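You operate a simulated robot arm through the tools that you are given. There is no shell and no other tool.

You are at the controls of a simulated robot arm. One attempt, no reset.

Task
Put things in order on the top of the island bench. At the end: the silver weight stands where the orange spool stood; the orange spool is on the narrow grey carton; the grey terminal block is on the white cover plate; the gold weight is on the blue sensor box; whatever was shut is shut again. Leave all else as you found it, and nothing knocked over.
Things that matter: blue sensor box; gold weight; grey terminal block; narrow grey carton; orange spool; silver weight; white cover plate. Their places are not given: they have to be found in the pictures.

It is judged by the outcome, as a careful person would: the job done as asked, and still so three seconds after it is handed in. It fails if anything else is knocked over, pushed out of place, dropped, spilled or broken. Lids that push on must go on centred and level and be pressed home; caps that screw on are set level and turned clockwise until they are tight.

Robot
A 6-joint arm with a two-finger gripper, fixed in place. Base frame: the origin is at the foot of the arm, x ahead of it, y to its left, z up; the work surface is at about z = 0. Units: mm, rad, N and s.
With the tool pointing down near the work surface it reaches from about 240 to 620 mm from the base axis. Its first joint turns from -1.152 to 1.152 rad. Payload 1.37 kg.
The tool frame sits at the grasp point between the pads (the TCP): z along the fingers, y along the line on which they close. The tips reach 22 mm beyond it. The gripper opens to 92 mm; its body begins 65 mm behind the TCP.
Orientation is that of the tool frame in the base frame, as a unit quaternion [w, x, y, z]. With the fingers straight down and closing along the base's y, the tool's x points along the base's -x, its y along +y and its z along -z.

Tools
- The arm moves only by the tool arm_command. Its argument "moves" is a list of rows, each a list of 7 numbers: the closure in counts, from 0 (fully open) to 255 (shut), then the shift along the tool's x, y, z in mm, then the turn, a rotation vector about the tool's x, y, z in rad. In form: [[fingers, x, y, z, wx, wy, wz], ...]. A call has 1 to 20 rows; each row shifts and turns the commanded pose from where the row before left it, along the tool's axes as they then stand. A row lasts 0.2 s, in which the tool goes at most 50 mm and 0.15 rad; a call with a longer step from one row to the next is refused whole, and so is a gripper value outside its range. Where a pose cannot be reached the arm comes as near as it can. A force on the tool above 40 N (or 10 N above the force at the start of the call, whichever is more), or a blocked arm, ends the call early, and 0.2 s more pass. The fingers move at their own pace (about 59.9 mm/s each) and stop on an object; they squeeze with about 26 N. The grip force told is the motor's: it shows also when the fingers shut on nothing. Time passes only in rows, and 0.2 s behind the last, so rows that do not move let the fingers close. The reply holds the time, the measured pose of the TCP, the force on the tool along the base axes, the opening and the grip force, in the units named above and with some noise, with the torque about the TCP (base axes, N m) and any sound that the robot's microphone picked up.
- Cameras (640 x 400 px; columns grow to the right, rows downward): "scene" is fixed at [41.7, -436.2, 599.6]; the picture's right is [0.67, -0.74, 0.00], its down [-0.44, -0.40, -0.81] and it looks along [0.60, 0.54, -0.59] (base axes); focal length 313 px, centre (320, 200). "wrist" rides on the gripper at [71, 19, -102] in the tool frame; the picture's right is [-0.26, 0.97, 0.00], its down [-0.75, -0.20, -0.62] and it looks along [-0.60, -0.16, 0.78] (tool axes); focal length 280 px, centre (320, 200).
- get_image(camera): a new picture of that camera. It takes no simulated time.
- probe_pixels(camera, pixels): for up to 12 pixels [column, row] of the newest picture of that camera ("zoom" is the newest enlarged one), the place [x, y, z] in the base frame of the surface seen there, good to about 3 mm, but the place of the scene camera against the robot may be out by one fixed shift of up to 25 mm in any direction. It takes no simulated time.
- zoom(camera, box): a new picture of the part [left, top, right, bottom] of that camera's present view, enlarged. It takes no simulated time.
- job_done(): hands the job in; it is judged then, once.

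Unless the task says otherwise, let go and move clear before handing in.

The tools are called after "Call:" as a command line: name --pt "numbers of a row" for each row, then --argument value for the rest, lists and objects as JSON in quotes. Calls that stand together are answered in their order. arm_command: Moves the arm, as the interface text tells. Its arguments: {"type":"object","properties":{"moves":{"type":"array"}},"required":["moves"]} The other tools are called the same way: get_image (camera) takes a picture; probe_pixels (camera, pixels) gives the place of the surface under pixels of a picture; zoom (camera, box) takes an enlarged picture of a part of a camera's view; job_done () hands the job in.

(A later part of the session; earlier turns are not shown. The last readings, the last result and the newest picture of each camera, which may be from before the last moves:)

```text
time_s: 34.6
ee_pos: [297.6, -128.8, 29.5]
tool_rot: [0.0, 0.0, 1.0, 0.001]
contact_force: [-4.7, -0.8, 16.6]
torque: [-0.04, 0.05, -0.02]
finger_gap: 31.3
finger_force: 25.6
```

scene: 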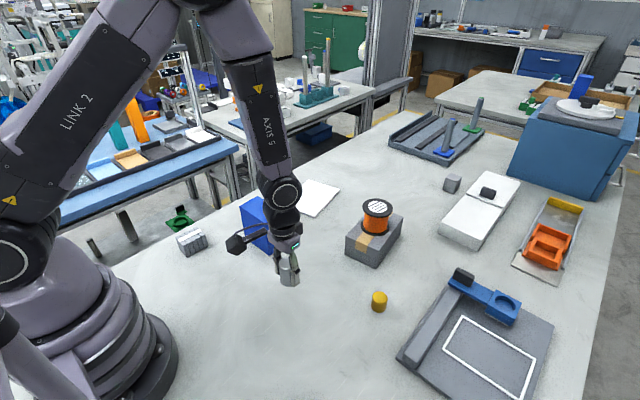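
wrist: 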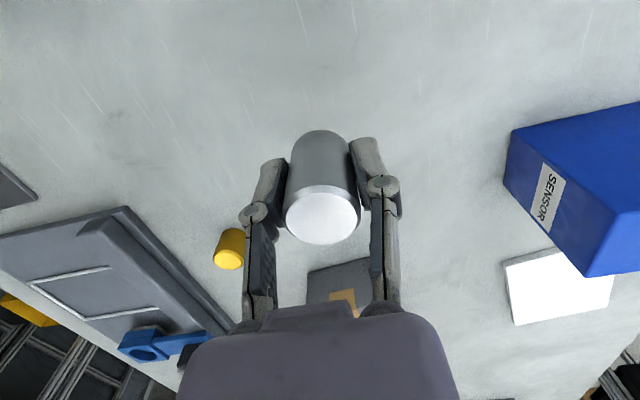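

Contact reads +16.6 N, so the weight is on the table. I'll back off 0.5 mm to relieve the preload, then open to about 60 mm.

Call:
arm_command --pt "255 0 0 -0.5 0 0 0" --pt "255 0 0 0 0 0 0"

Call:
arm_command --pt "85 0 0 0 0 0 0" --pt "85 0 0 0 0 0 0" --pt "85 0 0 0 0 0 0"

Call:
get_image --camera "wrist"

```text
time_s: 35.2
ee_pos: [297.0, -129.0, 29.2]
tool_rot: [0.0, 0.0, 1.0, 0.0]
contact_force: [-5.4, -4.4, 17.3]
torque: [-0.08, 0.11, 0.03]
finger_gap: 31.6
finger_force: 25.9
```

```text
time_s: 36.0
ee_pos: [298.1, -127.4, 29.0]
tool_rot: [0.0, 0.001, 1.0, 0.001]
contact_force: [-0.8, 1.2, 0.6]
torque: [-0.03, 0.01, 0.01]
finger_gap: 61.3
finger_force: 0.0
```

```text
taken
```

wrist: 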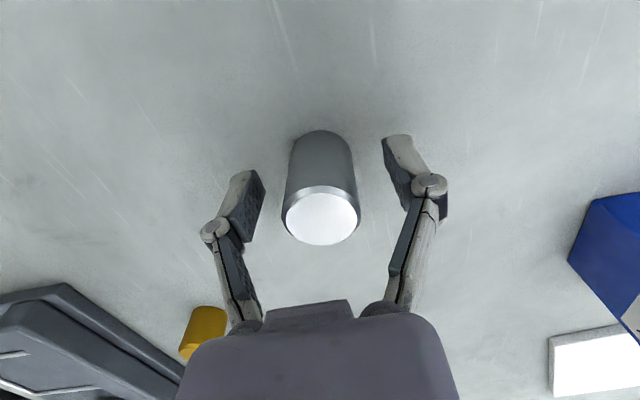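

The silver weight stands free between the open fingers. I'll rise and verify its position against the spool's original spot.

Call:
arm_command --pt "85 0 0 -10 0 0 0" --pt "85 0 0 -25 0 0 0" --pt "85 0 0 -30 0 0 0" --pt "85 0 0 -25 0 0 0" --pt "85 0 0 0 0 0 0"

Call:
get_image --camera "wrist"

Call:
get_image --camera "scene"

```text
time_s: 37.2
ee_pos: [298.8, -130.8, 118.1]
tool_rot: [0.0, 0.0, 1.0, 0.0]
contact_force: [0.5, 0.0, 0.4]
torque: [0.03, 0.0, 0.02]
finger_gap: 61.5
finger_force: 0.0
```

```text
taken
```

wrist: 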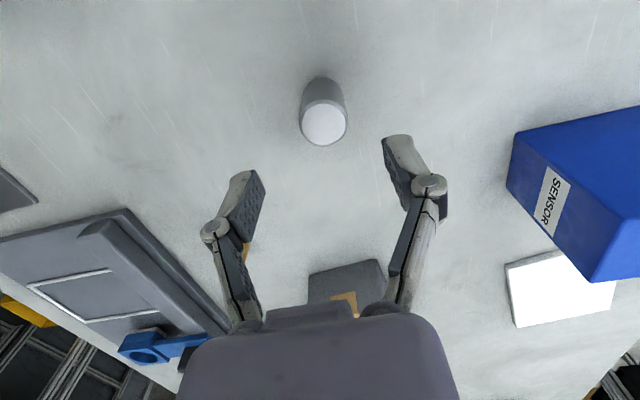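

```text
taken
```

scene: 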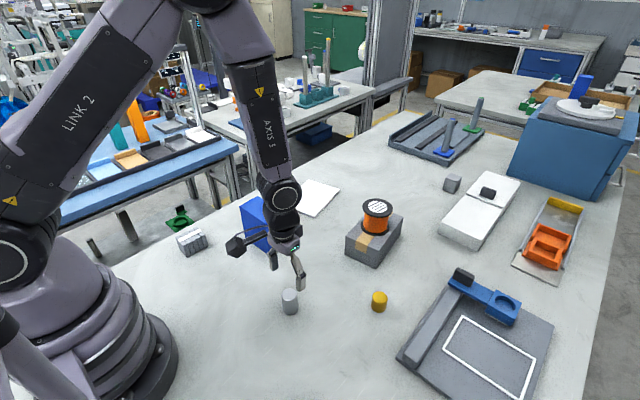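

In the scene view the silver weight stands at about (290,302), matching the spool's original base near (291,309). I'll confirm with wrist probes and also measure the gold weight and the blue box's top.

Call:
probe_pixels --camera "wrist" --pixels '[[324, 122], [306, 122], [342, 122], [324, 106], [324, 139], [530, 160], [600, 130], [595, 240], [625, 270]]'

Call:
probe_pixels --camera "scene" --pixels '[[290, 294], [379, 295], [371, 294], [387, 295], [262, 210], [191, 236], [300, 320], [240, 205], [268, 233], [284, 221], [258, 198], [193, 250]]'

```text
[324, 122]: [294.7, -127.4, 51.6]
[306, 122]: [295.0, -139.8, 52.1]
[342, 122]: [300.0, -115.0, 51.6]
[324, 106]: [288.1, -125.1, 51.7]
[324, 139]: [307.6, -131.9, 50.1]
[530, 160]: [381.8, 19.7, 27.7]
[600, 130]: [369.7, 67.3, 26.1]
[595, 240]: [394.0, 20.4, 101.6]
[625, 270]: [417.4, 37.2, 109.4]
```

```text
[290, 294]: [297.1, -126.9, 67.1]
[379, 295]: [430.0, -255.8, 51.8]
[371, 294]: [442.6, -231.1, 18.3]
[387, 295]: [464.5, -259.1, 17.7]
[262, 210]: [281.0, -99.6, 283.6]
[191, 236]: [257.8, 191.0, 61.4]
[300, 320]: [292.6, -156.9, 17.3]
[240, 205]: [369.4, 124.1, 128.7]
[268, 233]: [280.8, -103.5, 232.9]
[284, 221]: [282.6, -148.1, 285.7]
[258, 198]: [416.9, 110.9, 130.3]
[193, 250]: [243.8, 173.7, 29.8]
```

The silver centre measures (297.7,-128.0), within about 1 mm of the target. Next is the gold weight near (422,-257), so I'll move above it.

Call:
arm_command --pt "85 0 0 -25 0 0 0" --pt "85 -25 -25 -15 0 0 0" --pt "85 -25 -25 0 0 0 0" --pt "85 -25 -25 0 0 0 0" --pt "85 -25 -25 0 0 0 0" --pt "85 -25 -25 0 0 0 0" --pt "85 0 0 20 0 0 0" --pt "85 0 0 20 0 0 0" --pt "85 0 0 0 0 0 0"

Call:
get_image --camera "wrist"

```text
time_s: 39.2
ee_pos: [424.1, -254.3, 118.9]
tool_rot: [0.0, 0.0, 1.0, 0.0]
contact_force: [0.0, 0.4, -0.1]
torque: [0.01, -0.02, 0.01]
finger_gap: 61.4
finger_force: 0.1
```

```text
taken
```

wrist: 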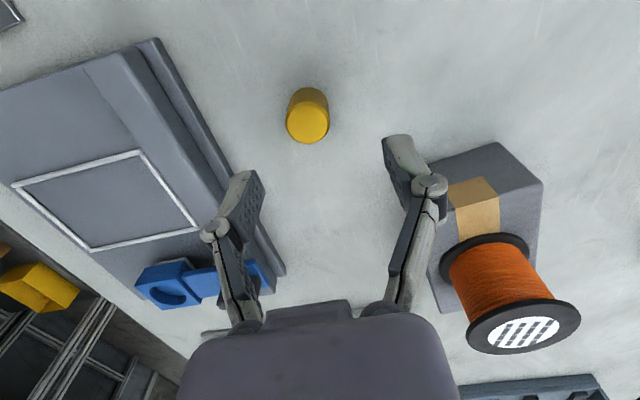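

The gold weight's top is at about (308,123). I'll probe its rim for the centre, and check how near the grey fixture on the left is.

Call:
probe_pixels --camera "wrist" --pixels '[[308, 123], [290, 123], [326, 123], [308, 108], [308, 139], [297, 112], [319, 112], [297, 135], [319, 135], [225, 140], [245, 165], [268, 150]]'

Call:
zoom --camera "wrist" --box '[248, 75, 368, 150]'

```text
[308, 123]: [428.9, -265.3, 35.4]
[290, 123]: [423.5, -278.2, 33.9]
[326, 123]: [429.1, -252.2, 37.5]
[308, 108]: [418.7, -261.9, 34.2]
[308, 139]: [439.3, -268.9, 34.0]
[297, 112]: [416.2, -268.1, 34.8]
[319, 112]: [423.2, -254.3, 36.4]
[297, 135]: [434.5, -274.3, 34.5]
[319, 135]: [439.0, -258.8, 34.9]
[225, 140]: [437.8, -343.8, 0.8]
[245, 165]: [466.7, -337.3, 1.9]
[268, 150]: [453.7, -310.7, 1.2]
```

```text
5.33 times, centred on (308, 112) of wrist
```

zoom: 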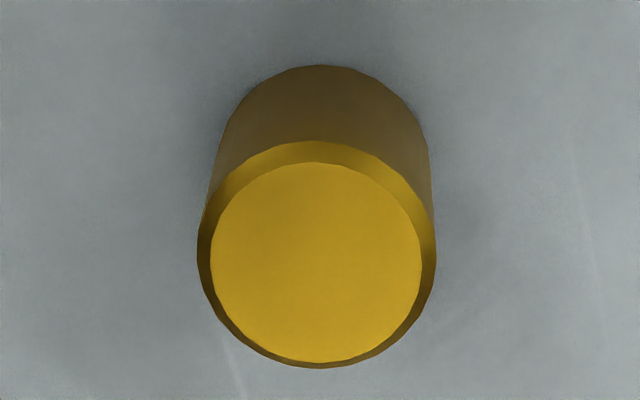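

The gold weight is centred at (428,-264.6), about 30.5 mm in diameter and 35 mm tall, with over 75 mm to the fixture. I'll shift (+3,-10.5), descend to TCP z≈27 and close.

Call:
arm_command --pt "85 -3.2 -10.5 10 0 0 0" --pt "85 0 0 30 0 0 0" --pt "85 0 0 30 0 0 0" --pt "85 0 0 20 0 0 0" --pt "85 0 0 0 0 0 0" --pt "85 0 0 0 0 0 0"

Call:
get_image --camera "wrist"

```text
time_s: 40.6
ee_pos: [427.5, -266.2, 28.8]
tool_rot: [-0.001, 0.0, 1.0, 0.0]
contact_force: [-0.1, 0.2, 0.4]
torque: [0.01, 0.01, 0.01]
finger_gap: 61.3
finger_force: 0.1
```

```text
taken
```

wrist: 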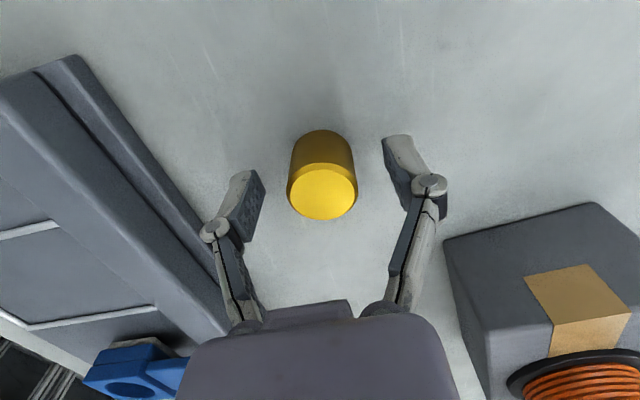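

The gold weight is centred between the fingers at (322,185). I'll drop 1 mm more, close, and lift a little to check.

Call:
arm_command --pt "85 0 0 1.5 0 0 0" --pt "170 0 0 0 0 0 0" --pt "255 0 0 0 0 0 0" --pt "255 0 0 0 0 0 0" --pt "255 0 0 0 0 0 0"

Call:
arm_command --pt "255 0 0 -2 0 0 0" --pt "255 0 0 -4 0 0 0" --pt "255 0 0 0 0 0 0"

Call:
get_image --camera "wrist"

```text
time_s: 41.8
ee_pos: [428.4, -265.7, 28.5]
tool_rot: [0.0, 0.0, 1.0, 0.0]
contact_force: [-1.2, -0.1, 0.5]
torque: [0.01, -0.01, -0.02]
finger_gap: 31.1
finger_force: 26.1
```

```text
time_s: 42.6
ee_pos: [427.2, -263.3, 34.6]
tool_rot: [0.0, 0.0, 1.0, -0.001]
contact_force: [-0.3, 0.5, -2.4]
torque: [0.02, 0.01, 0.01]
finger_gap: 31.1
finger_force: 25.7
```

```text
taken
```

wrist: 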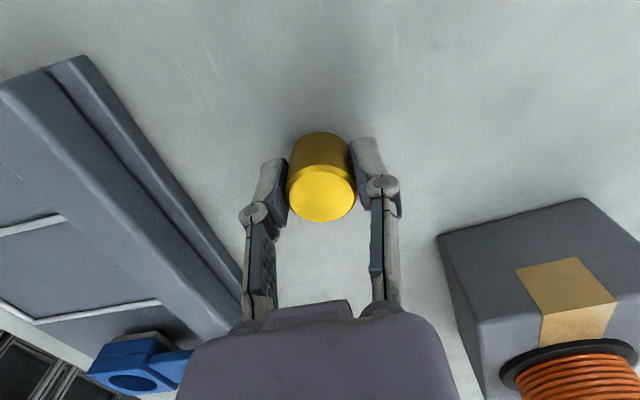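

The gold weight is held (gap 31.1 mm, −2.4 N). I'll lift to carry height and move toward the blue box, then measure its top before placing.

Call:
arm_command --pt "255 0 0 -10 0 0 0" --pt "255 0 0 -25 0 0 0" --pt "255 0 0 -30 0 0 0" --pt "255 0 0 -30 0 0 0" --pt "255 0 0 -30 0 0 0" --pt "255 0 0 -30 0 0 0" --pt "255 3 15 -10 0 0 0" --pt "255 3 30 0 0 0 0" --pt "255 3 35 0 0 0 0" --pt "255 3 35 0 0 0 0" --pt "255 3 35 0 0 0 0" --pt "255 3 35 0 0 0 0" --pt "255 3 35 0 0 0 0" --pt "255 3 35 0 0 0 0" --pt "255 3 30 0 0 0 0" --pt "255 3 15 0 0 0 0" --pt "255 0 0 0 0 0 0"

Call:
get_image --camera "wrist"

Call:
get_image --camera "scene"

```text
time_s: 46.2
ee_pos: [397.6, 34.7, 197.5]
tool_rot: [0.0, 0.0, 1.0, 0.0]
contact_force: [-0.4, -0.2, -1.5]
torque: [-0.02, -0.03, 0.03]
finger_gap: 31.3
finger_force: 26.4
```

```text
taken
```

wrist: 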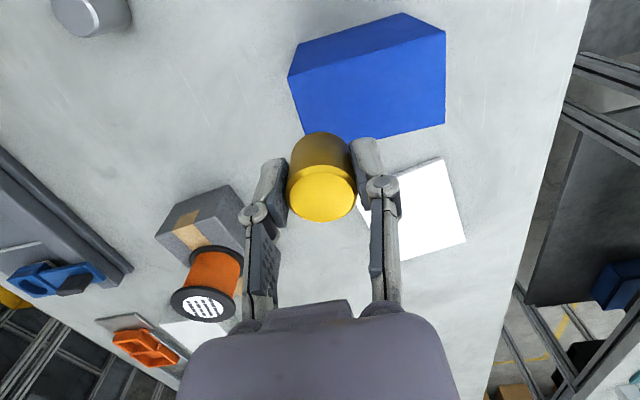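

```text
taken
```

scene: 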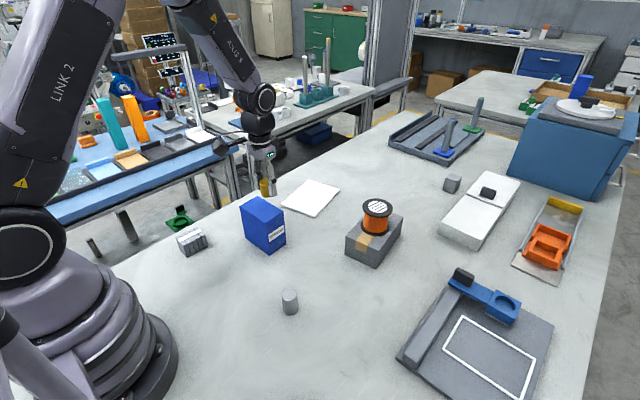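

The box's top face spans roughly (290,77), (445,32), (445,123) and (303,138) in the wrist view. I'll probe its corners and edges.

Call:
probe_pixels --camera "wrist" --pixels '[[293, 79], [441, 37], [442, 119], [302, 128], [365, 85], [367, 58], [442, 78], [390, 129], [298, 105], [330, 120], [400, 80], [370, 134]]'

Call:
zoom --camera "wrist" --box '[270, 0, 470, 150]'

```text
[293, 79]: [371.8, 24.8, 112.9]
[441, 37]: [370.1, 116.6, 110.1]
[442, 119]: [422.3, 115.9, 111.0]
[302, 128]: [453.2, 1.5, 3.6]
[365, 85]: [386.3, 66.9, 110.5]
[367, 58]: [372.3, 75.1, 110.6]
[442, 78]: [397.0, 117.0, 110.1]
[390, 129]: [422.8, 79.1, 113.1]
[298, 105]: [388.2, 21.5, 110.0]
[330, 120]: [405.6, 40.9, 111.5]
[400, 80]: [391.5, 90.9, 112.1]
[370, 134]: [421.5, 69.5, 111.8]
```

```text
2.67 times, centred on (370, 75) of wrist
```

zoom: 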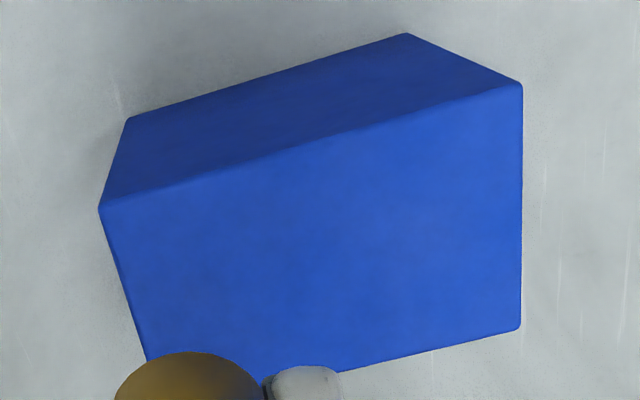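

The box top spans x 368–425, y 20–119 at z≈111, so its centre is about (397,70). I'll shift +35 mm in y, check, and lower toward contact at TCP z≈139.

Call:
arm_command --pt "255 0 12 0 0 0 0" --pt "255 0 15 0 0 0 0" --pt "255 0.5 8 0 0 0 0" --pt "255 0 0 15 0 0 0" --pt "255 0 0 20 0 0 0" --pt "255 0 0 12 0 0 0" --pt "255 0 0 5 0 0 0" --pt "255 0 0 0 0 0 0"

Call:
get_image --camera "wrist"

Call:
zoom --camera "scene" --box '[215, 160, 335, 260]'

```text
time_s: 48.0
ee_pos: [396.4, 70.7, 146.5]
tool_rot: [0.0, 0.0, 1.0, -0.001]
contact_force: [-0.8, 1.1, -2.3]
torque: [0.03, 0.01, 0.01]
finger_gap: 31.1
finger_force: 26.1
```

```text
taken
```

wrist: 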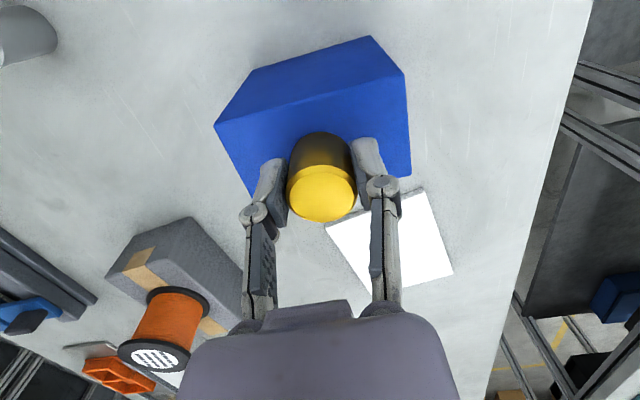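

```text
4.00 times, centred on (275, 210) of scene
```

zoom: 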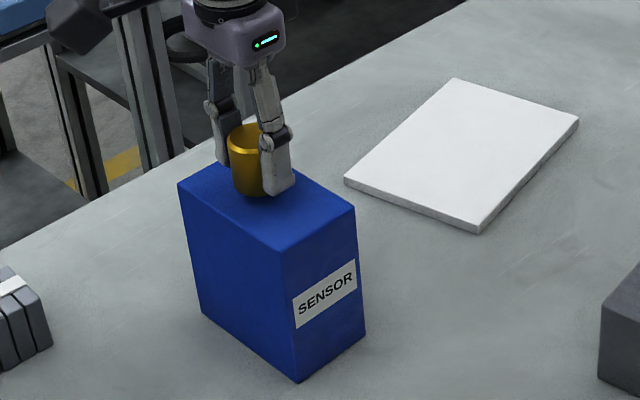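

The weight is centred over the box's top. I'll lower 4 mm and then go in 1 mm steps.

Call:
arm_command --pt "255 0 0 2 0 0 0" --pt "255 0 0 2 0 0 0" --pt "255 0 0 0 0 0 0"

Call:
arm_command --pt "255 0 0 1 0 0 0" --pt "255 0 0 0 0 0 0"

Call:
arm_command --pt "255 0 0 1 0 0 0" --pt "255 0 0 0 0 0 0"

```text
time_s: 48.8
ee_pos: [396.6, 72.1, 142.9]
tool_rot: [-0.001, 0.0, 1.0, 0.0]
contact_force: [0.5, 0.6, -2.4]
torque: [0.02, 0.0, -0.01]
finger_gap: 31.1
finger_force: 26.8
```

```text
time_s: 49.4
ee_pos: [396.5, 70.7, 141.6]
tool_rot: [0.0, 0.0, 1.0, 0.0]
contact_force: [-0.3, -1.1, -3.2]
torque: [0.04, -0.02, 0.01]
finger_gap: 31.3
finger_force: 26.3
```

```text
time_s: 50.0
ee_pos: [396.6, 70.9, 141.9]
tool_rot: [-0.001, 0.0, 1.0, 0.0]
contact_force: [-0.1, 0.4, -2.1]
torque: [-0.01, 0.01, 0.01]
finger_gap: 31.4
finger_force: 26.3
```

Call:
arm_command --pt "255 0 0 0.7 0 0 0" --pt "255 0 0 0 0 0 0"

Call:
zoom --camera "scene" --box '[250, 180, 300, 220]'

```text
time_s: 50.6
ee_pos: [396.2, 70.8, 139.7]
tool_rot: [-0.001, 0.0, 1.0, 0.0]
contact_force: [-0.1, 0.5, -2.1]
torque: [0.0, -0.01, 0.01]
finger_gap: 31.2
finger_force: 26.2
```

```text
10.00 times, centred on (275, 200) of scene
```

zoom: 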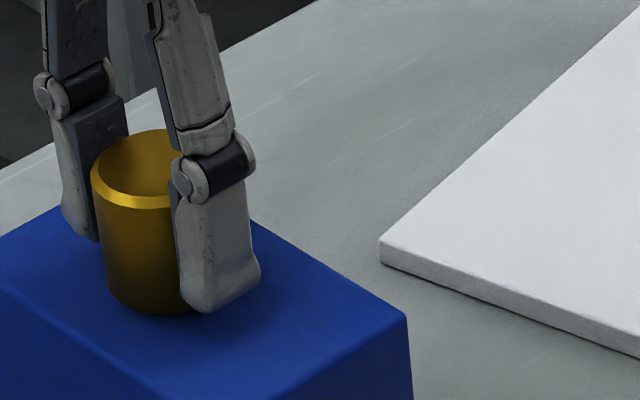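

Force z is still −2.1 N, meaning the gold weight isn't carried by the box yet. I'll take more half-millimetre steps.

Call:
arm_command --pt "255 0 0 0.6 0 0 0" --pt "255 0 0 0 0 0 0"

Call:
arm_command --pt "255 0 0 0.6 0 0 0" --pt "255 0 0 0 0 0 0"

```text
time_s: 51.2
ee_pos: [397.1, 71.0, 138.8]
tool_rot: [0.0, 0.001, 1.0, 0.0]
contact_force: [0.3, -0.6, -1.9]
torque: [0.04, 0.06, 0.03]
finger_gap: 31.2
finger_force: 26.1
```

```text
time_s: 51.8
ee_pos: [396.5, 70.9, 140.0]
tool_rot: [0.001, 0.0, 1.0, 0.0]
contact_force: [-0.5, -0.2, -2.0]
torque: [0.0, 0.03, 0.0]
finger_gap: 31.1
finger_force: 26.3
```

Call:
arm_command --pt "255 0 0 0.6 0 0 0" --pt "255 0 0 0 0 0 0"

Call:
arm_command --pt "255 0 0 0 0 0 0"

```text
time_s: 52.4
ee_pos: [395.9, 71.2, 139.4]
tool_rot: [0.0, 0.0, 1.0, -0.001]
contact_force: [-0.2, -0.7, -2.1]
torque: [0.0, -0.01, 0.02]
finger_gap: 31.1
finger_force: 26.1
```

```text
time_s: 52.8
ee_pos: [396.9, 70.9, 138.3]
tool_rot: [-0.001, 0.0, 1.0, 0.0]
contact_force: [0.4, -0.1, -1.5]
torque: [-0.03, -0.01, 0.01]
finger_gap: 31.3
finger_force: 25.8
```

Call:
arm_command --pt "255 0 0 0.6 0 0 0" --pt "255 0 0 0 0 0 0"

Call:
zoom --camera "scene" --box '[250, 180, 300, 220]'

```text
time_s: 53.4
ee_pos: [397.3, 70.5, 138.6]
tool_rot: [0.0, 0.0, 1.0, 0.0]
contact_force: [0.0, 0.3, -2.0]
torque: [-0.03, -0.01, 0.03]
finger_gap: 31.4
finger_force: 26.4
```

```text
10.00 times, centred on (275, 200) of scene
```

zoom: 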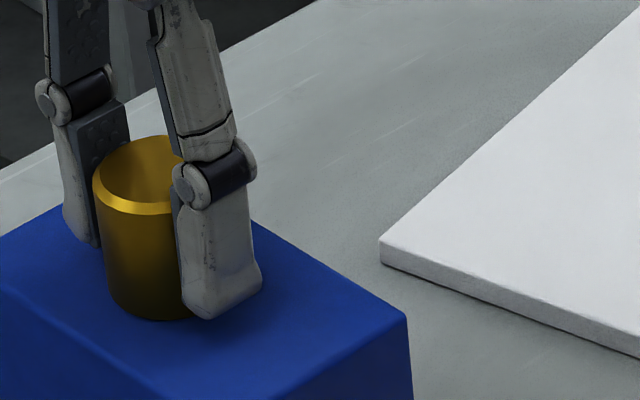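

Still no contact; the shadow suggests it's within 1–2 mm. I'll keep stepping down.

Call:
arm_command --pt "255 0 0 0.6 0 0 0" --pt "255 0 0 0 0 0 0"

Call:
arm_command --pt "255 0 0 0 0 0 0"

```text
time_s: 54.0
ee_pos: [396.8, 71.7, 137.9]
tool_rot: [0.001, -0.001, 1.0, 0.0]
contact_force: [-0.2, 0.4, -2.1]
torque: [-0.01, -0.02, 0.0]
finger_gap: 31.2
finger_force: 26.3
```

```text
time_s: 54.4
ee_pos: [398.6, 72.0, 138.6]
tool_rot: [0.001, 0.0, 1.0, 0.0]
contact_force: [0.9, 0.0, -1.5]
torque: [0.0, 0.03, 0.01]
finger_gap: 31.1
finger_force: 25.3
```

Call:
arm_command --pt "255 0 0 0.7 0 0 0" --pt "255 0 0 0 0 0 0"

Call:
arm_command --pt "255 0 0 0 0 0 0"

```text
time_s: 55.0
ee_pos: [397.2, 71.3, 137.5]
tool_rot: [0.001, 0.0, 1.0, 0.0]
contact_force: [-1.2, -1.1, 14.3]
torque: [-0.04, 0.15, 0.02]
finger_gap: 31.4
finger_force: 25.9
```

```text
time_s: 55.4
ee_pos: [396.7, 71.3, 138.5]
tool_rot: [0.001, 0.0, 1.0, 0.0]
contact_force: [-2.7, -1.5, 19.2]
torque: [-0.02, 0.09, -0.02]
finger_gap: 31.2
finger_force: 25.6
```

Contact at +14 to +19 N, so the gold weight sits on the box. I'll back off 0.4 mm and release.

Call:
arm_command --pt "255 0 0 -0.4 0 0 0" --pt "255 0 0 0 0 0 0" --pt "85 0 0 0 0 0 0" --pt "85 0 0 0 0 0 0" --pt "85 0 0 0 0 0 0"

Call:
get_image --camera "wrist"

Call:
zoom --camera "scene" --box '[215, 160, 335, 260]'

```text
time_s: 56.6
ee_pos: [396.9, 70.2, 137.9]
tool_rot: [-0.001, 0.0, 1.0, 0.0]
contact_force: [1.1, 0.4, -0.2]
torque: [0.02, 0.0, 0.03]
finger_gap: 61.3
finger_force: 0.1
```

```text
taken
```

wrist: 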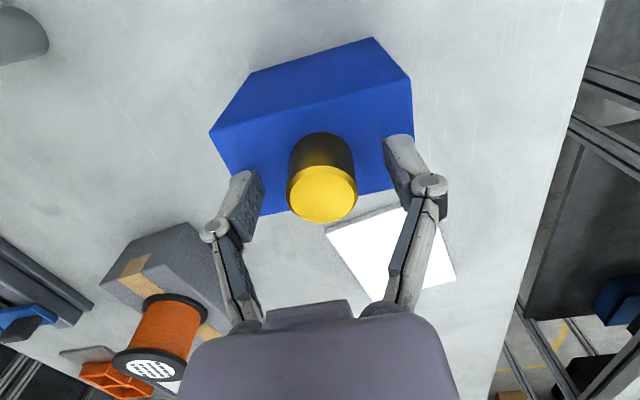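

```text
4.00 times, centred on (275, 210) of scene
```

zoom: 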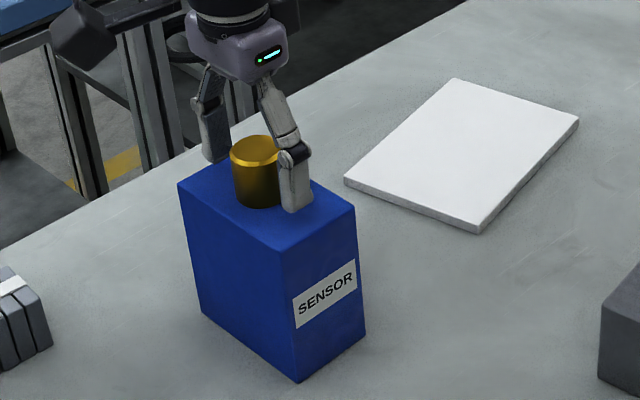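

The gold weight stands free on the sensor box. I'll rise clear and move over toward the terminal block near (257,190).

Call:
arm_command --pt "85 0 0 -10 0 0 0" --pt "85 0 0 -25 0 0 0" --pt "85 0 0 -35 0 0 0" --pt "85 0 0 -30 0 0 0" --pt "0 25 22 0 0 0 0" --pt "0 27 24 0 0 0 0" --pt "0 27 24 0 0 0 0" --pt "0 27 24 0 0 0 0" --pt "0 25 22 0 0 0 0" --pt "0 0 0 0 0 0 0"

Call:
get_image --camera "wrist"

Call:
get_image --camera "scene"

```text
time_s: 58.8
ee_pos: [264.2, 188.0, 238.4]
tool_rot: [0.0, -0.001, 1.0, 0.0]
contact_force: [-0.8, -0.1, 0.6]
torque: [0.0, -0.01, 0.01]
finger_gap: 92.3
finger_force: 0.1
```

```text
taken
```

wrist: 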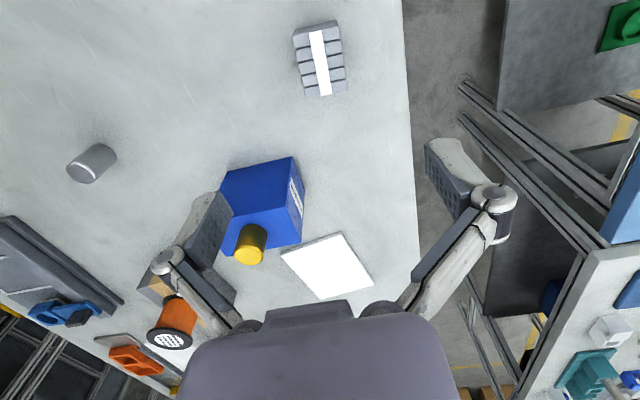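

```text
taken
```

scene: 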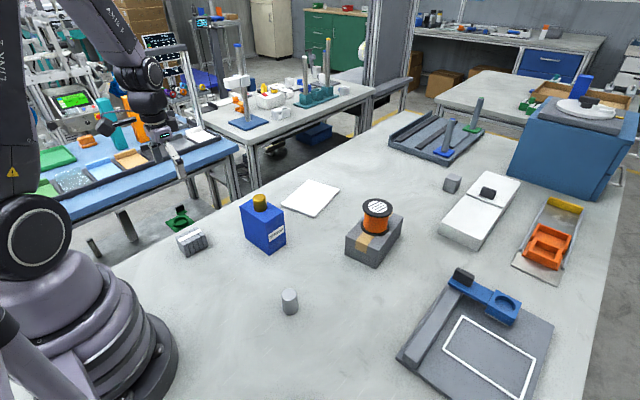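

The terminal block is at about (320,57) in the wrist view, with its segments and white strip visible. I'll zoom in and probe its outline for size and yaw.

Call:
zoom --camera "wrist" --box '[256, 10, 384, 110]'

Call:
probe_pixels --camera "wrist" --pixels '[[316, 36], [325, 90], [297, 35], [337, 29], [343, 86], [307, 92], [320, 60], [300, 60], [340, 60], [295, 45], [312, 28], [330, 22]]'

```text
4.00 times, centred on (320, 60) of wrist
```

zoom: 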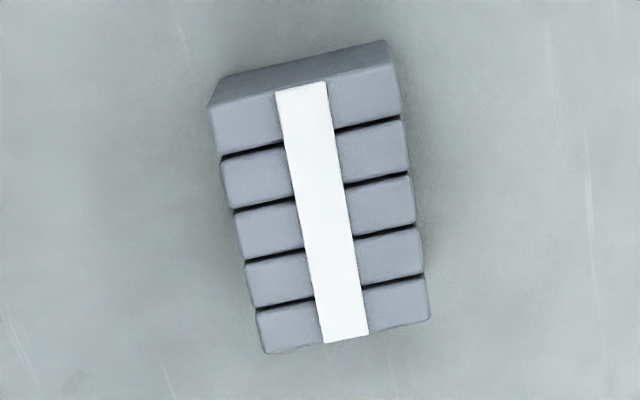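

```text
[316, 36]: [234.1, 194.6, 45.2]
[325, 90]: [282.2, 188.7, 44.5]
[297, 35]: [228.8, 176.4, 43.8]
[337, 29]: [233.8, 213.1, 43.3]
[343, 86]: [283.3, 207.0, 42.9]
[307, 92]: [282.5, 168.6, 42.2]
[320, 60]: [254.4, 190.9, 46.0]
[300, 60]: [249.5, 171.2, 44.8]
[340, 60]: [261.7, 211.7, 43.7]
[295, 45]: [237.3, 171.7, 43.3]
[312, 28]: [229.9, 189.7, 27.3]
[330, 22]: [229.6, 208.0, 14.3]
```

The block measures about 60×43×45 mm, centred near (257.8,191.3), with its long axis turned about −7.4° from base x. I'll yaw the tool +0.13 rad to match, centre over it, descend partway and recheck.

Call:
arm_command --pt "0 6.4 3.3 20 0 0 0.065" --pt "0 0 0 30 0 0 0.065" --pt "0 0 0 40 0 0 0" --pt "0 0 0 30 0 0 0" --pt "0 0 0 0 0 0 0"

Call:
get_image --camera "wrist"

```text
time_s: 60.0
ee_pos: [258.8, 190.0, 115.3]
tool_rot: [0.0, 0.065, 0.998, 0.0]
contact_force: [0.1, -0.4, 0.3]
torque: [0.0, -0.03, 0.02]
finger_gap: 92.1
finger_force: 0.1
```

```text
taken
```

wrist: 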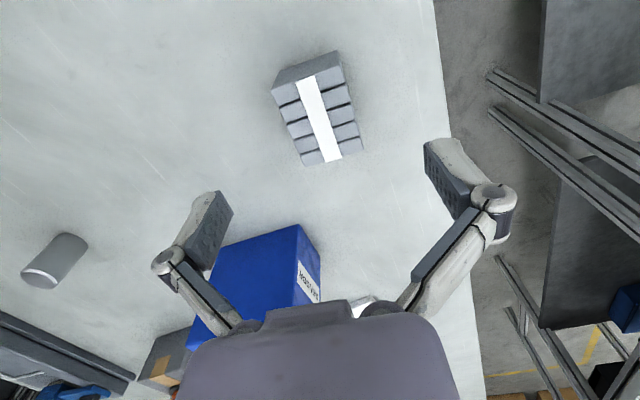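

The yaw reads 0.13 rad as intended and the block is at about (318,115). I'll probe the strip ends and sides to verify alignment.

Call:
probe_pixels --camera "wrist" --pixels '[[307, 82], [330, 158], [318, 118], [280, 95], [339, 78], [359, 148], [304, 163], [292, 125], [348, 110], [320, 117]]'

Call:
zoom --camera "wrist" --box '[240, 60, 400, 160]'

```text
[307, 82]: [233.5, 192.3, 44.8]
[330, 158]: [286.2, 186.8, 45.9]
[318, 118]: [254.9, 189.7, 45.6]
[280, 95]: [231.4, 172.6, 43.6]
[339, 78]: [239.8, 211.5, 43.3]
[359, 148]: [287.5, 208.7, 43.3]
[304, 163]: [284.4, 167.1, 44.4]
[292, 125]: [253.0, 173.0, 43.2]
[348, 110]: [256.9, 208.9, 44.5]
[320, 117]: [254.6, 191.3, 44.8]
```

```text
4.00 times, centred on (320, 110) of wrist
```

zoom: 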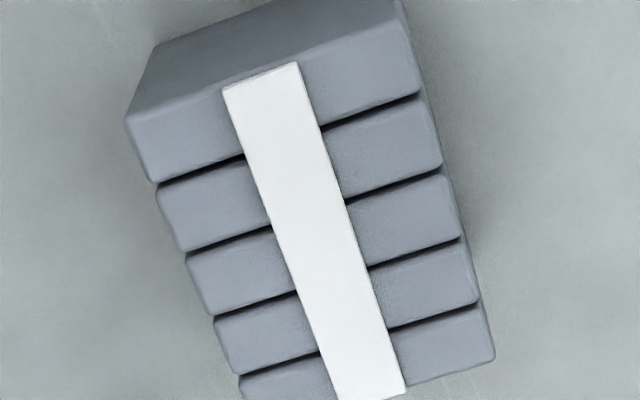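

The block is aligned with the fingers to within about 1 mm and 1°. I'll descend to TCP z≈28 and close on its short sides.

Call:
arm_command --pt "0 0 0 25 0 0 0" --pt "0 0 0 30 0 0 0" --pt "0 0 0 22 0 0 0" --pt "0 0 0 10 0 0 0" --pt "0 0 0 0 0 0 0" --pt "120 0 0 0 0 0 0" --pt "255 0 0 0 0 0 0" --pt "255 0 0 0 0 0 0" --pt "255 0 0 0 0 0 0"

Call:
get_image --camera "wrist"

```text
time_s: 62.0
ee_pos: [258.6, 189.8, 31.0]
tool_rot: [-0.001, 0.064, 0.998, 0.0]
contact_force: [-0.6, 0.4, 3.9]
torque: [-0.06, -0.01, 0.04]
finger_gap: 45.1
finger_force: 26.1
```

```text
taken
```

wrist: 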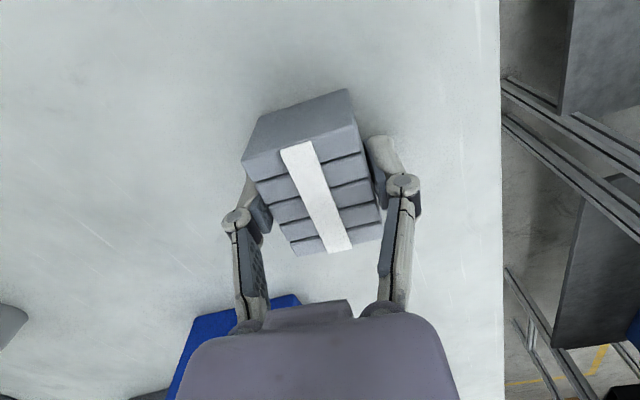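

Gripped at a 45.1 mm gap with 26 N. I'll lift a few millimetres slowly and check that it comes up cleanly.

Call:
arm_command --pt "255 0 0 -2 0 0 0" --pt "255 0 0 -3 0 0 0" --pt "255 0 0 -3 0 0 0" --pt "255 0 0 0 0 0 0"

Call:
get_image --camera "wrist"

Call:
zoom --camera "scene" --box '[140, 190, 260, 280]'

```text
time_s: 63.0
ee_pos: [258.2, 189.9, 39.5]
tool_rot: [0.001, 0.064, 0.998, 0.0]
contact_force: [0.0, 0.0, -0.5]
torque: [0.01, -0.02, -0.01]
finger_gap: 44.9
finger_force: 26.0
```

```text
taken
```

wrist: 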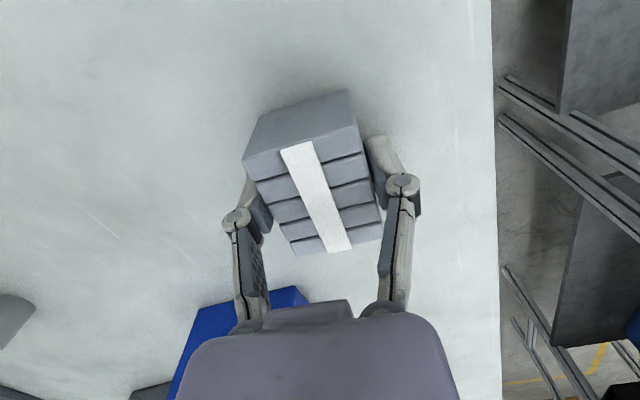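

```text
4.44 times, centred on (200, 235) of scene
```

zoom: 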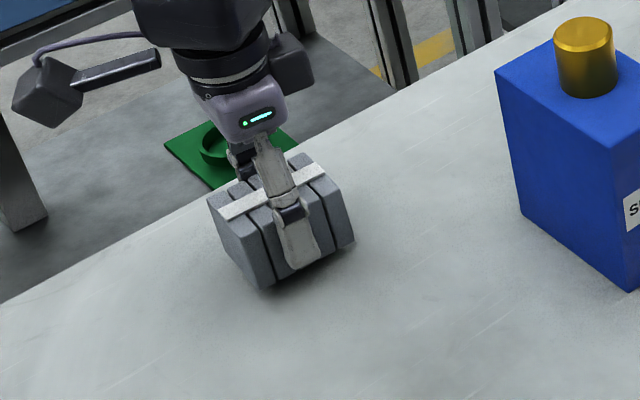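

The block came up cleanly with its pose unchanged in the fingers. I'll lift to z≈215, well above the gold weight's top at about 146, and carry it around toward the white plate.

Call:
arm_command --pt "255 0 0 -15 0 0 0" --pt "255 0 0 -30 0 0 0" --pt "255 0 0 -35 0 0 0" --pt "255 0 0 -35 0 0 0" --pt "255 0 0 -35 0 0 0" --pt "255 0 0 -25 0 0 0" --pt "255 -15 1.6 0 0 0 0" --pt "255 -25 2.6 0 0 0 0" --pt "255 -30 3.2 0 0 0 0" --pt "255 -30 3.2 0 0 0 0" --pt "255 -30 3.2 0 0 0 0" --pt "255 -30 3.2 0 0 0 0" --pt "255 -30 3.2 0 0 0 0" --pt "255 -20 2.2 0 0 0 0" --pt "255 0 0 0 0 0 0"

Call:
get_image --camera "wrist"

Call:
get_image --camera "scene"

```text
time_s: 66.2
ee_pos: [471.2, 183.9, 212.5]
tool_rot: [0.0, 0.065, 0.998, 0.0]
contact_force: [-0.6, -0.4, -1.0]
torque: [-0.01, 0.02, 0.02]
finger_gap: 44.9
finger_force: 26.0
```

```text
taken
```

wrist: 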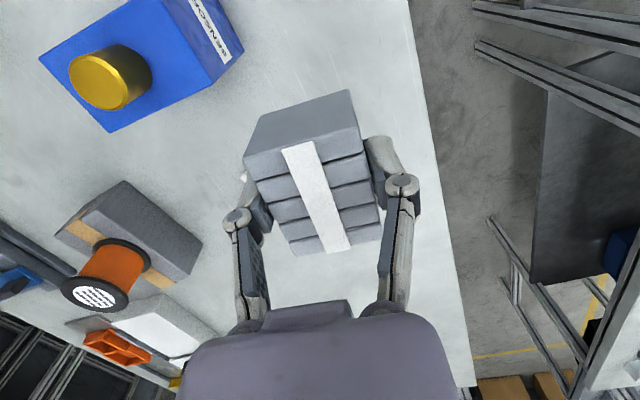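

```text
taken
```

scene: 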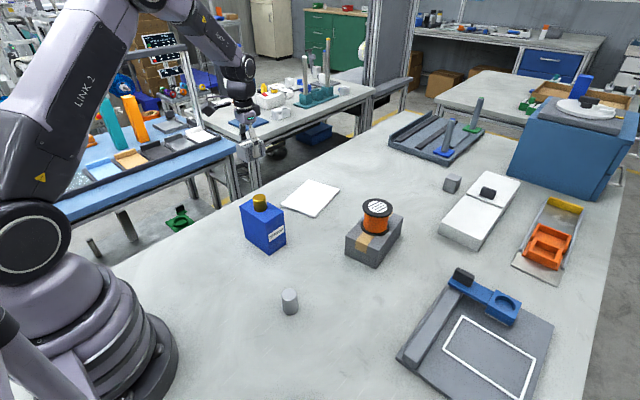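

The block is held steady at (471,184,212). The plate is hidden behind the block in the wrist view, so I'll probe its corners from the scene camera plus reference points to fix the camera shift.

Call:
zoom --camera "scene" --box '[260, 160, 360, 230]'

Call:
probe_pixels --camera "scene" --pixels '[[284, 206], [312, 182], [338, 191], [310, 214], [311, 198], [377, 208], [376, 201], [378, 215], [369, 209], [386, 208], [259, 199], [290, 293]]'

```text
5.71 times, centred on (310, 195) of scene
```

zoom: 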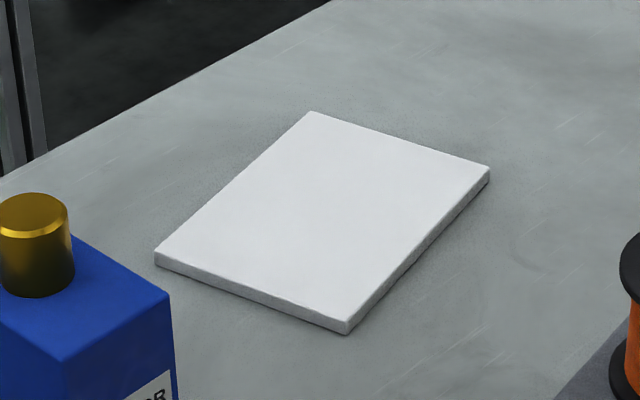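

```text
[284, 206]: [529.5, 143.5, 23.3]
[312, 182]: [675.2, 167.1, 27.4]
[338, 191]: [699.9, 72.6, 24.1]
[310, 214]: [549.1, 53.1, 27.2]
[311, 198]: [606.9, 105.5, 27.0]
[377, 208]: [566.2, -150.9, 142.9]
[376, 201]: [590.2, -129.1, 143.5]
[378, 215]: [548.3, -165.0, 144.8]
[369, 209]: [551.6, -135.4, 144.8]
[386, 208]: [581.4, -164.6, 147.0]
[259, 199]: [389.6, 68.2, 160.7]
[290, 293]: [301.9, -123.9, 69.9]
```

The plate's corners give a centre around (617,110) after the small camera shift. I'll place the block at about (595,106), fully on the plate and within comfortable reach. Moving over it now.

Call:
arm_command --pt "255 -15 -6.8 0 0 0 0" --pt "255 -26.8 -12.2 0 0 0 0" --pt "255 -26.8 -12.2 0 0 0 0" --pt "255 -26.8 -12.2 0 0 0 0" --pt "255 -25 -11.4 0 0 0 0" --pt "255 -12 -5.5 0 0 0 0" --pt "255 0 0 0 0 0 0"

Call:
get_image --camera "wrist"

Call:
get_image --camera "scene"

```text
time_s: 67.8
ee_pos: [596.0, 108.6, 212.7]
tool_rot: [0.0, 0.065, 0.998, 0.0]
contact_force: [0.4, 0.1, -0.6]
torque: [0.03, 0.04, 0.01]
finger_gap: 44.8
finger_force: 25.8
```

```text
taken
```

wrist: 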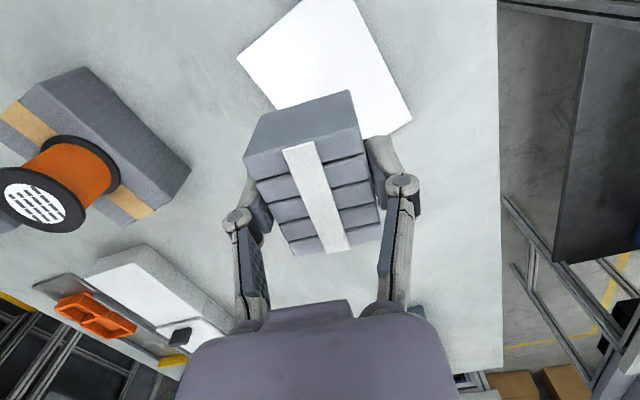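

```text
taken
```

scene: 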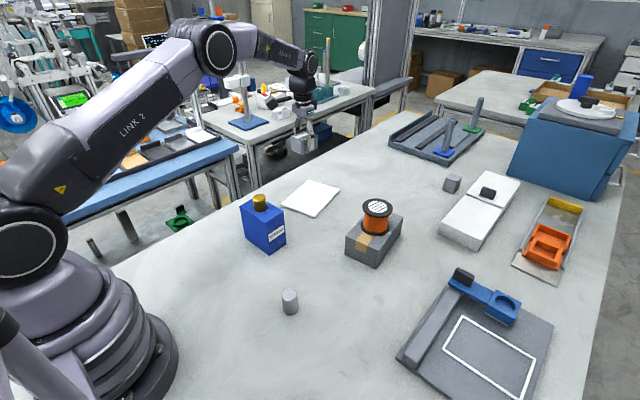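

The arm reached (596,109,213). The plate is visible behind the block, with corners near (240,57) and (411,118), so I'll probe it for a final alignment check.

Call:
probe_pixels --camera "wrist" --pixels '[[243, 59], [408, 116], [272, 104], [350, 5], [380, 60], [316, 5], [280, 30], [365, 133], [300, 70], [258, 85]]'

```text
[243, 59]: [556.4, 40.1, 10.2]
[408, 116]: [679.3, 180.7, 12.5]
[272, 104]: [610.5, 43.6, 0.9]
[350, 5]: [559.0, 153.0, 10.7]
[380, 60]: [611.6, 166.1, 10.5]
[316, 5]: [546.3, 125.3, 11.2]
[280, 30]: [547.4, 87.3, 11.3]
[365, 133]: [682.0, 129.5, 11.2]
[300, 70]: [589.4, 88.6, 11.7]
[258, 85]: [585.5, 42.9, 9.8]
```

At x=596 the plate spans y≈48 to 163, so the block at (596,108) is well inside. I'll lower it to just above the plate; contact should come near TCP z≈42.

Call:
arm_command --pt "255 0 0 20 0 0 0" --pt "255 0 0 30 0 0 0" --pt "255 0 0 35 0 0 0" --pt "255 0 0 35 0 0 0" --pt "255 0 0 22 0 0 0" --pt "255 0 0 12 0 0 0" --pt "255 0 0 6 0 0 0" --pt "255 0 0 0 0 0 0"

Call:
zoom --camera "scene" --box '[260, 150, 360, 230]'

Call:
get_image --camera "wrist"

```text
time_s: 69.6
ee_pos: [593.9, 107.4, 52.4]
tool_rot: [0.0, 0.064, 0.998, 0.0]
contact_force: [0.4, -0.2, 0.1]
torque: [-0.02, 0.01, -0.01]
finger_gap: 44.2
finger_force: 26.3
```

```text
5.00 times, centred on (310, 190) of scene
```

zoom: 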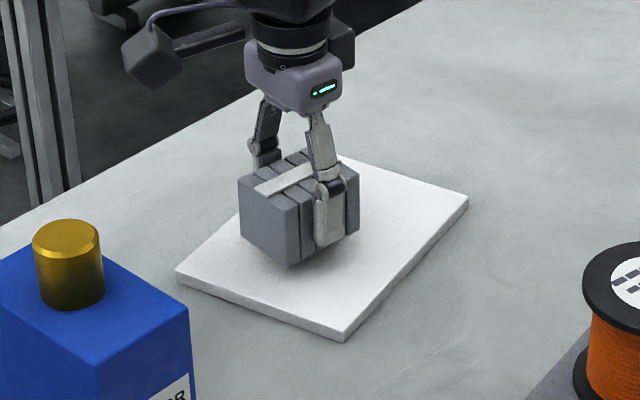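

```text
taken
```

wrist: 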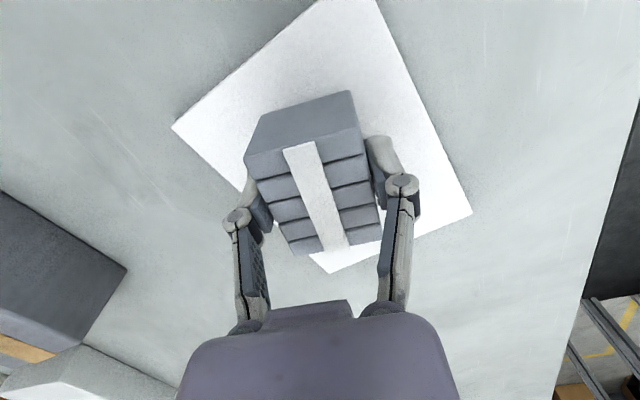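

The block hovers about 10 mm over the plate. I'll lower 7 mm, then use 1 mm steps.

Call:
arm_command --pt "255 0 0 4 0 0 0" --pt "255 0 0 3 0 0 0" --pt "255 0 0 0 0 0 0"

Call:
arm_command --pt "255 0 0 1 0 0 0" --pt "255 0 0 0 0 0 0"

Call:
arm_command --pt "255 0 0 0.7 0 0 0" --pt "255 0 0 0 0 0 0"

```text
time_s: 70.4
ee_pos: [594.4, 108.2, 44.3]
tool_rot: [-0.001, 0.064, 0.998, 0.0]
contact_force: [-0.4, -0.5, -0.8]
torque: [0.0, 0.0, 0.0]
finger_gap: 44.3
finger_force: 25.9
```

```text
time_s: 71.0
ee_pos: [594.0, 109.2, 45.8]
tool_rot: [0.0, 0.064, 0.998, 0.0]
contact_force: [-0.2, -0.1, -1.0]
torque: [0.04, -0.03, 0.0]
finger_gap: 44.8
finger_force: 25.5
```

```text
time_s: 71.6
ee_pos: [593.5, 107.9, 44.6]
tool_rot: [0.001, 0.064, 0.998, 0.0]
contact_force: [-0.1, -0.1, -0.3]
torque: [0.03, 0.03, -0.02]
finger_gap: 44.5
finger_force: 26.2
```

Call:
arm_command --pt "255 0 0 0.8 0 0 0" --pt "255 0 0 0 0 0 0"

Call:
arm_command --pt "255 0 0 0.7 0 0 0" --pt "255 0 0 0 0 0 0"

Call:
zoom --camera "scene" --box '[290, 175, 350, 215]'

```text
time_s: 72.2
ee_pos: [593.8, 107.8, 43.2]
tool_rot: [0.0, 0.064, 0.998, 0.001]
contact_force: [-0.4, 0.0, -1.0]
torque: [-0.03, 0.03, 0.0]
finger_gap: 44.2
finger_force: 26.2
```

```text
time_s: 72.8
ee_pos: [593.3, 108.5, 42.2]
tool_rot: [-0.001, 0.064, 0.998, 0.0]
contact_force: [-0.1, -0.1, -0.4]
torque: [0.01, 0.01, 0.02]
finger_gap: 44.2
finger_force: 25.9
```

```text
10.00 times, centred on (320, 195) of scene
```

zoom: 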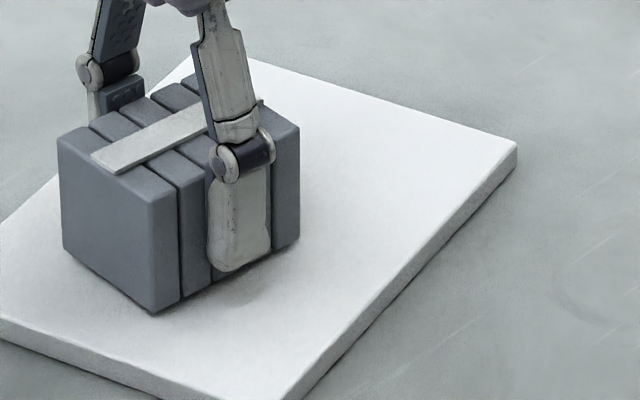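

The shadow gap is nearly closed, with no contact force yet. I'll take more 0.6 mm steps.

Call:
arm_command --pt "255 0 0 0.6 0 0 0" --pt "255 0 0 0 0 0 0"

Call:
arm_command --pt "255 0 0 0.6 0 0 0" --pt "255 0 0 0 0 0 0"

```text
time_s: 73.4
ee_pos: [594.6, 108.7, 42.6]
tool_rot: [0.0, 0.064, 0.998, 0.0]
contact_force: [1.0, 0.2, -0.7]
torque: [0.0, -0.02, -0.05]
finger_gap: 44.4
finger_force: 25.5
```

```text
time_s: 74.0
ee_pos: [594.2, 107.4, 41.9]
tool_rot: [0.0, 0.065, 0.998, 0.001]
contact_force: [0.6, 0.6, -0.8]
torque: [-0.01, -0.02, -0.03]
finger_gap: 44.4
finger_force: 26.0
```

Call:
arm_command --pt "255 0 0 0.6 0 0 0" --pt "255 0 0 0 0 0 0"

Call:
arm_command --pt "255 0 0 0.6 0 0 0" --pt "255 0 0 0 0 0 0"

Call:
zoom --camera "scene" --box '[290, 175, 350, 215]'

```text
time_s: 74.6
ee_pos: [593.6, 107.6, 41.0]
tool_rot: [0.0, 0.065, 0.998, 0.0]
contact_force: [-0.1, -0.2, -0.4]
torque: [0.0, 0.03, -0.02]
finger_gap: 44.4
finger_force: 25.6
```

```text
time_s: 75.2
ee_pos: [593.9, 106.9, 41.1]
tool_rot: [0.0, 0.065, 0.998, 0.0]
contact_force: [-0.4, -0.2, 0.4]
torque: [0.03, -0.03, 0.01]
finger_gap: 44.2
finger_force: 26.5
```

```text
10.00 times, centred on (320, 195) of scene
```

zoom: 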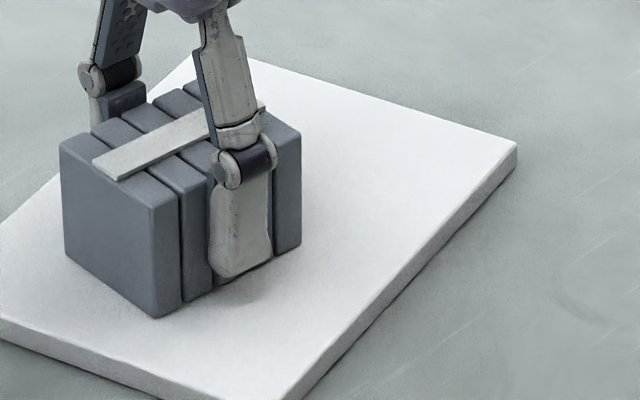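

Force z is edging positive (+0.4 N) and the block looks close to seated. One more small step to confirm contact.

Call:
arm_command --pt "255 0 0 0.5 0 0 0" --pt "255 0 0 0 0 0 0"

Call:
arm_command --pt "255 0 0 0.5 0 0 0" --pt "255 0 0 0 0 0 0"

```text
time_s: 75.8
ee_pos: [593.8, 108.0, 40.4]
tool_rot: [0.001, 0.064, 0.998, 0.0]
contact_force: [-2.8, -1.0, 6.1]
torque: [-0.04, 0.08, 0.01]
finger_gap: 44.7
finger_force: 26.4
```

```text
time_s: 76.4
ee_pos: [594.2, 107.3, 40.0]
tool_rot: [0.001, 0.065, 0.998, 0.0]
contact_force: [-2.7, -3.2, 10.8]
torque: [-0.07, 0.12, 0.0]
finger_gap: 44.2
finger_force: 26.1
```

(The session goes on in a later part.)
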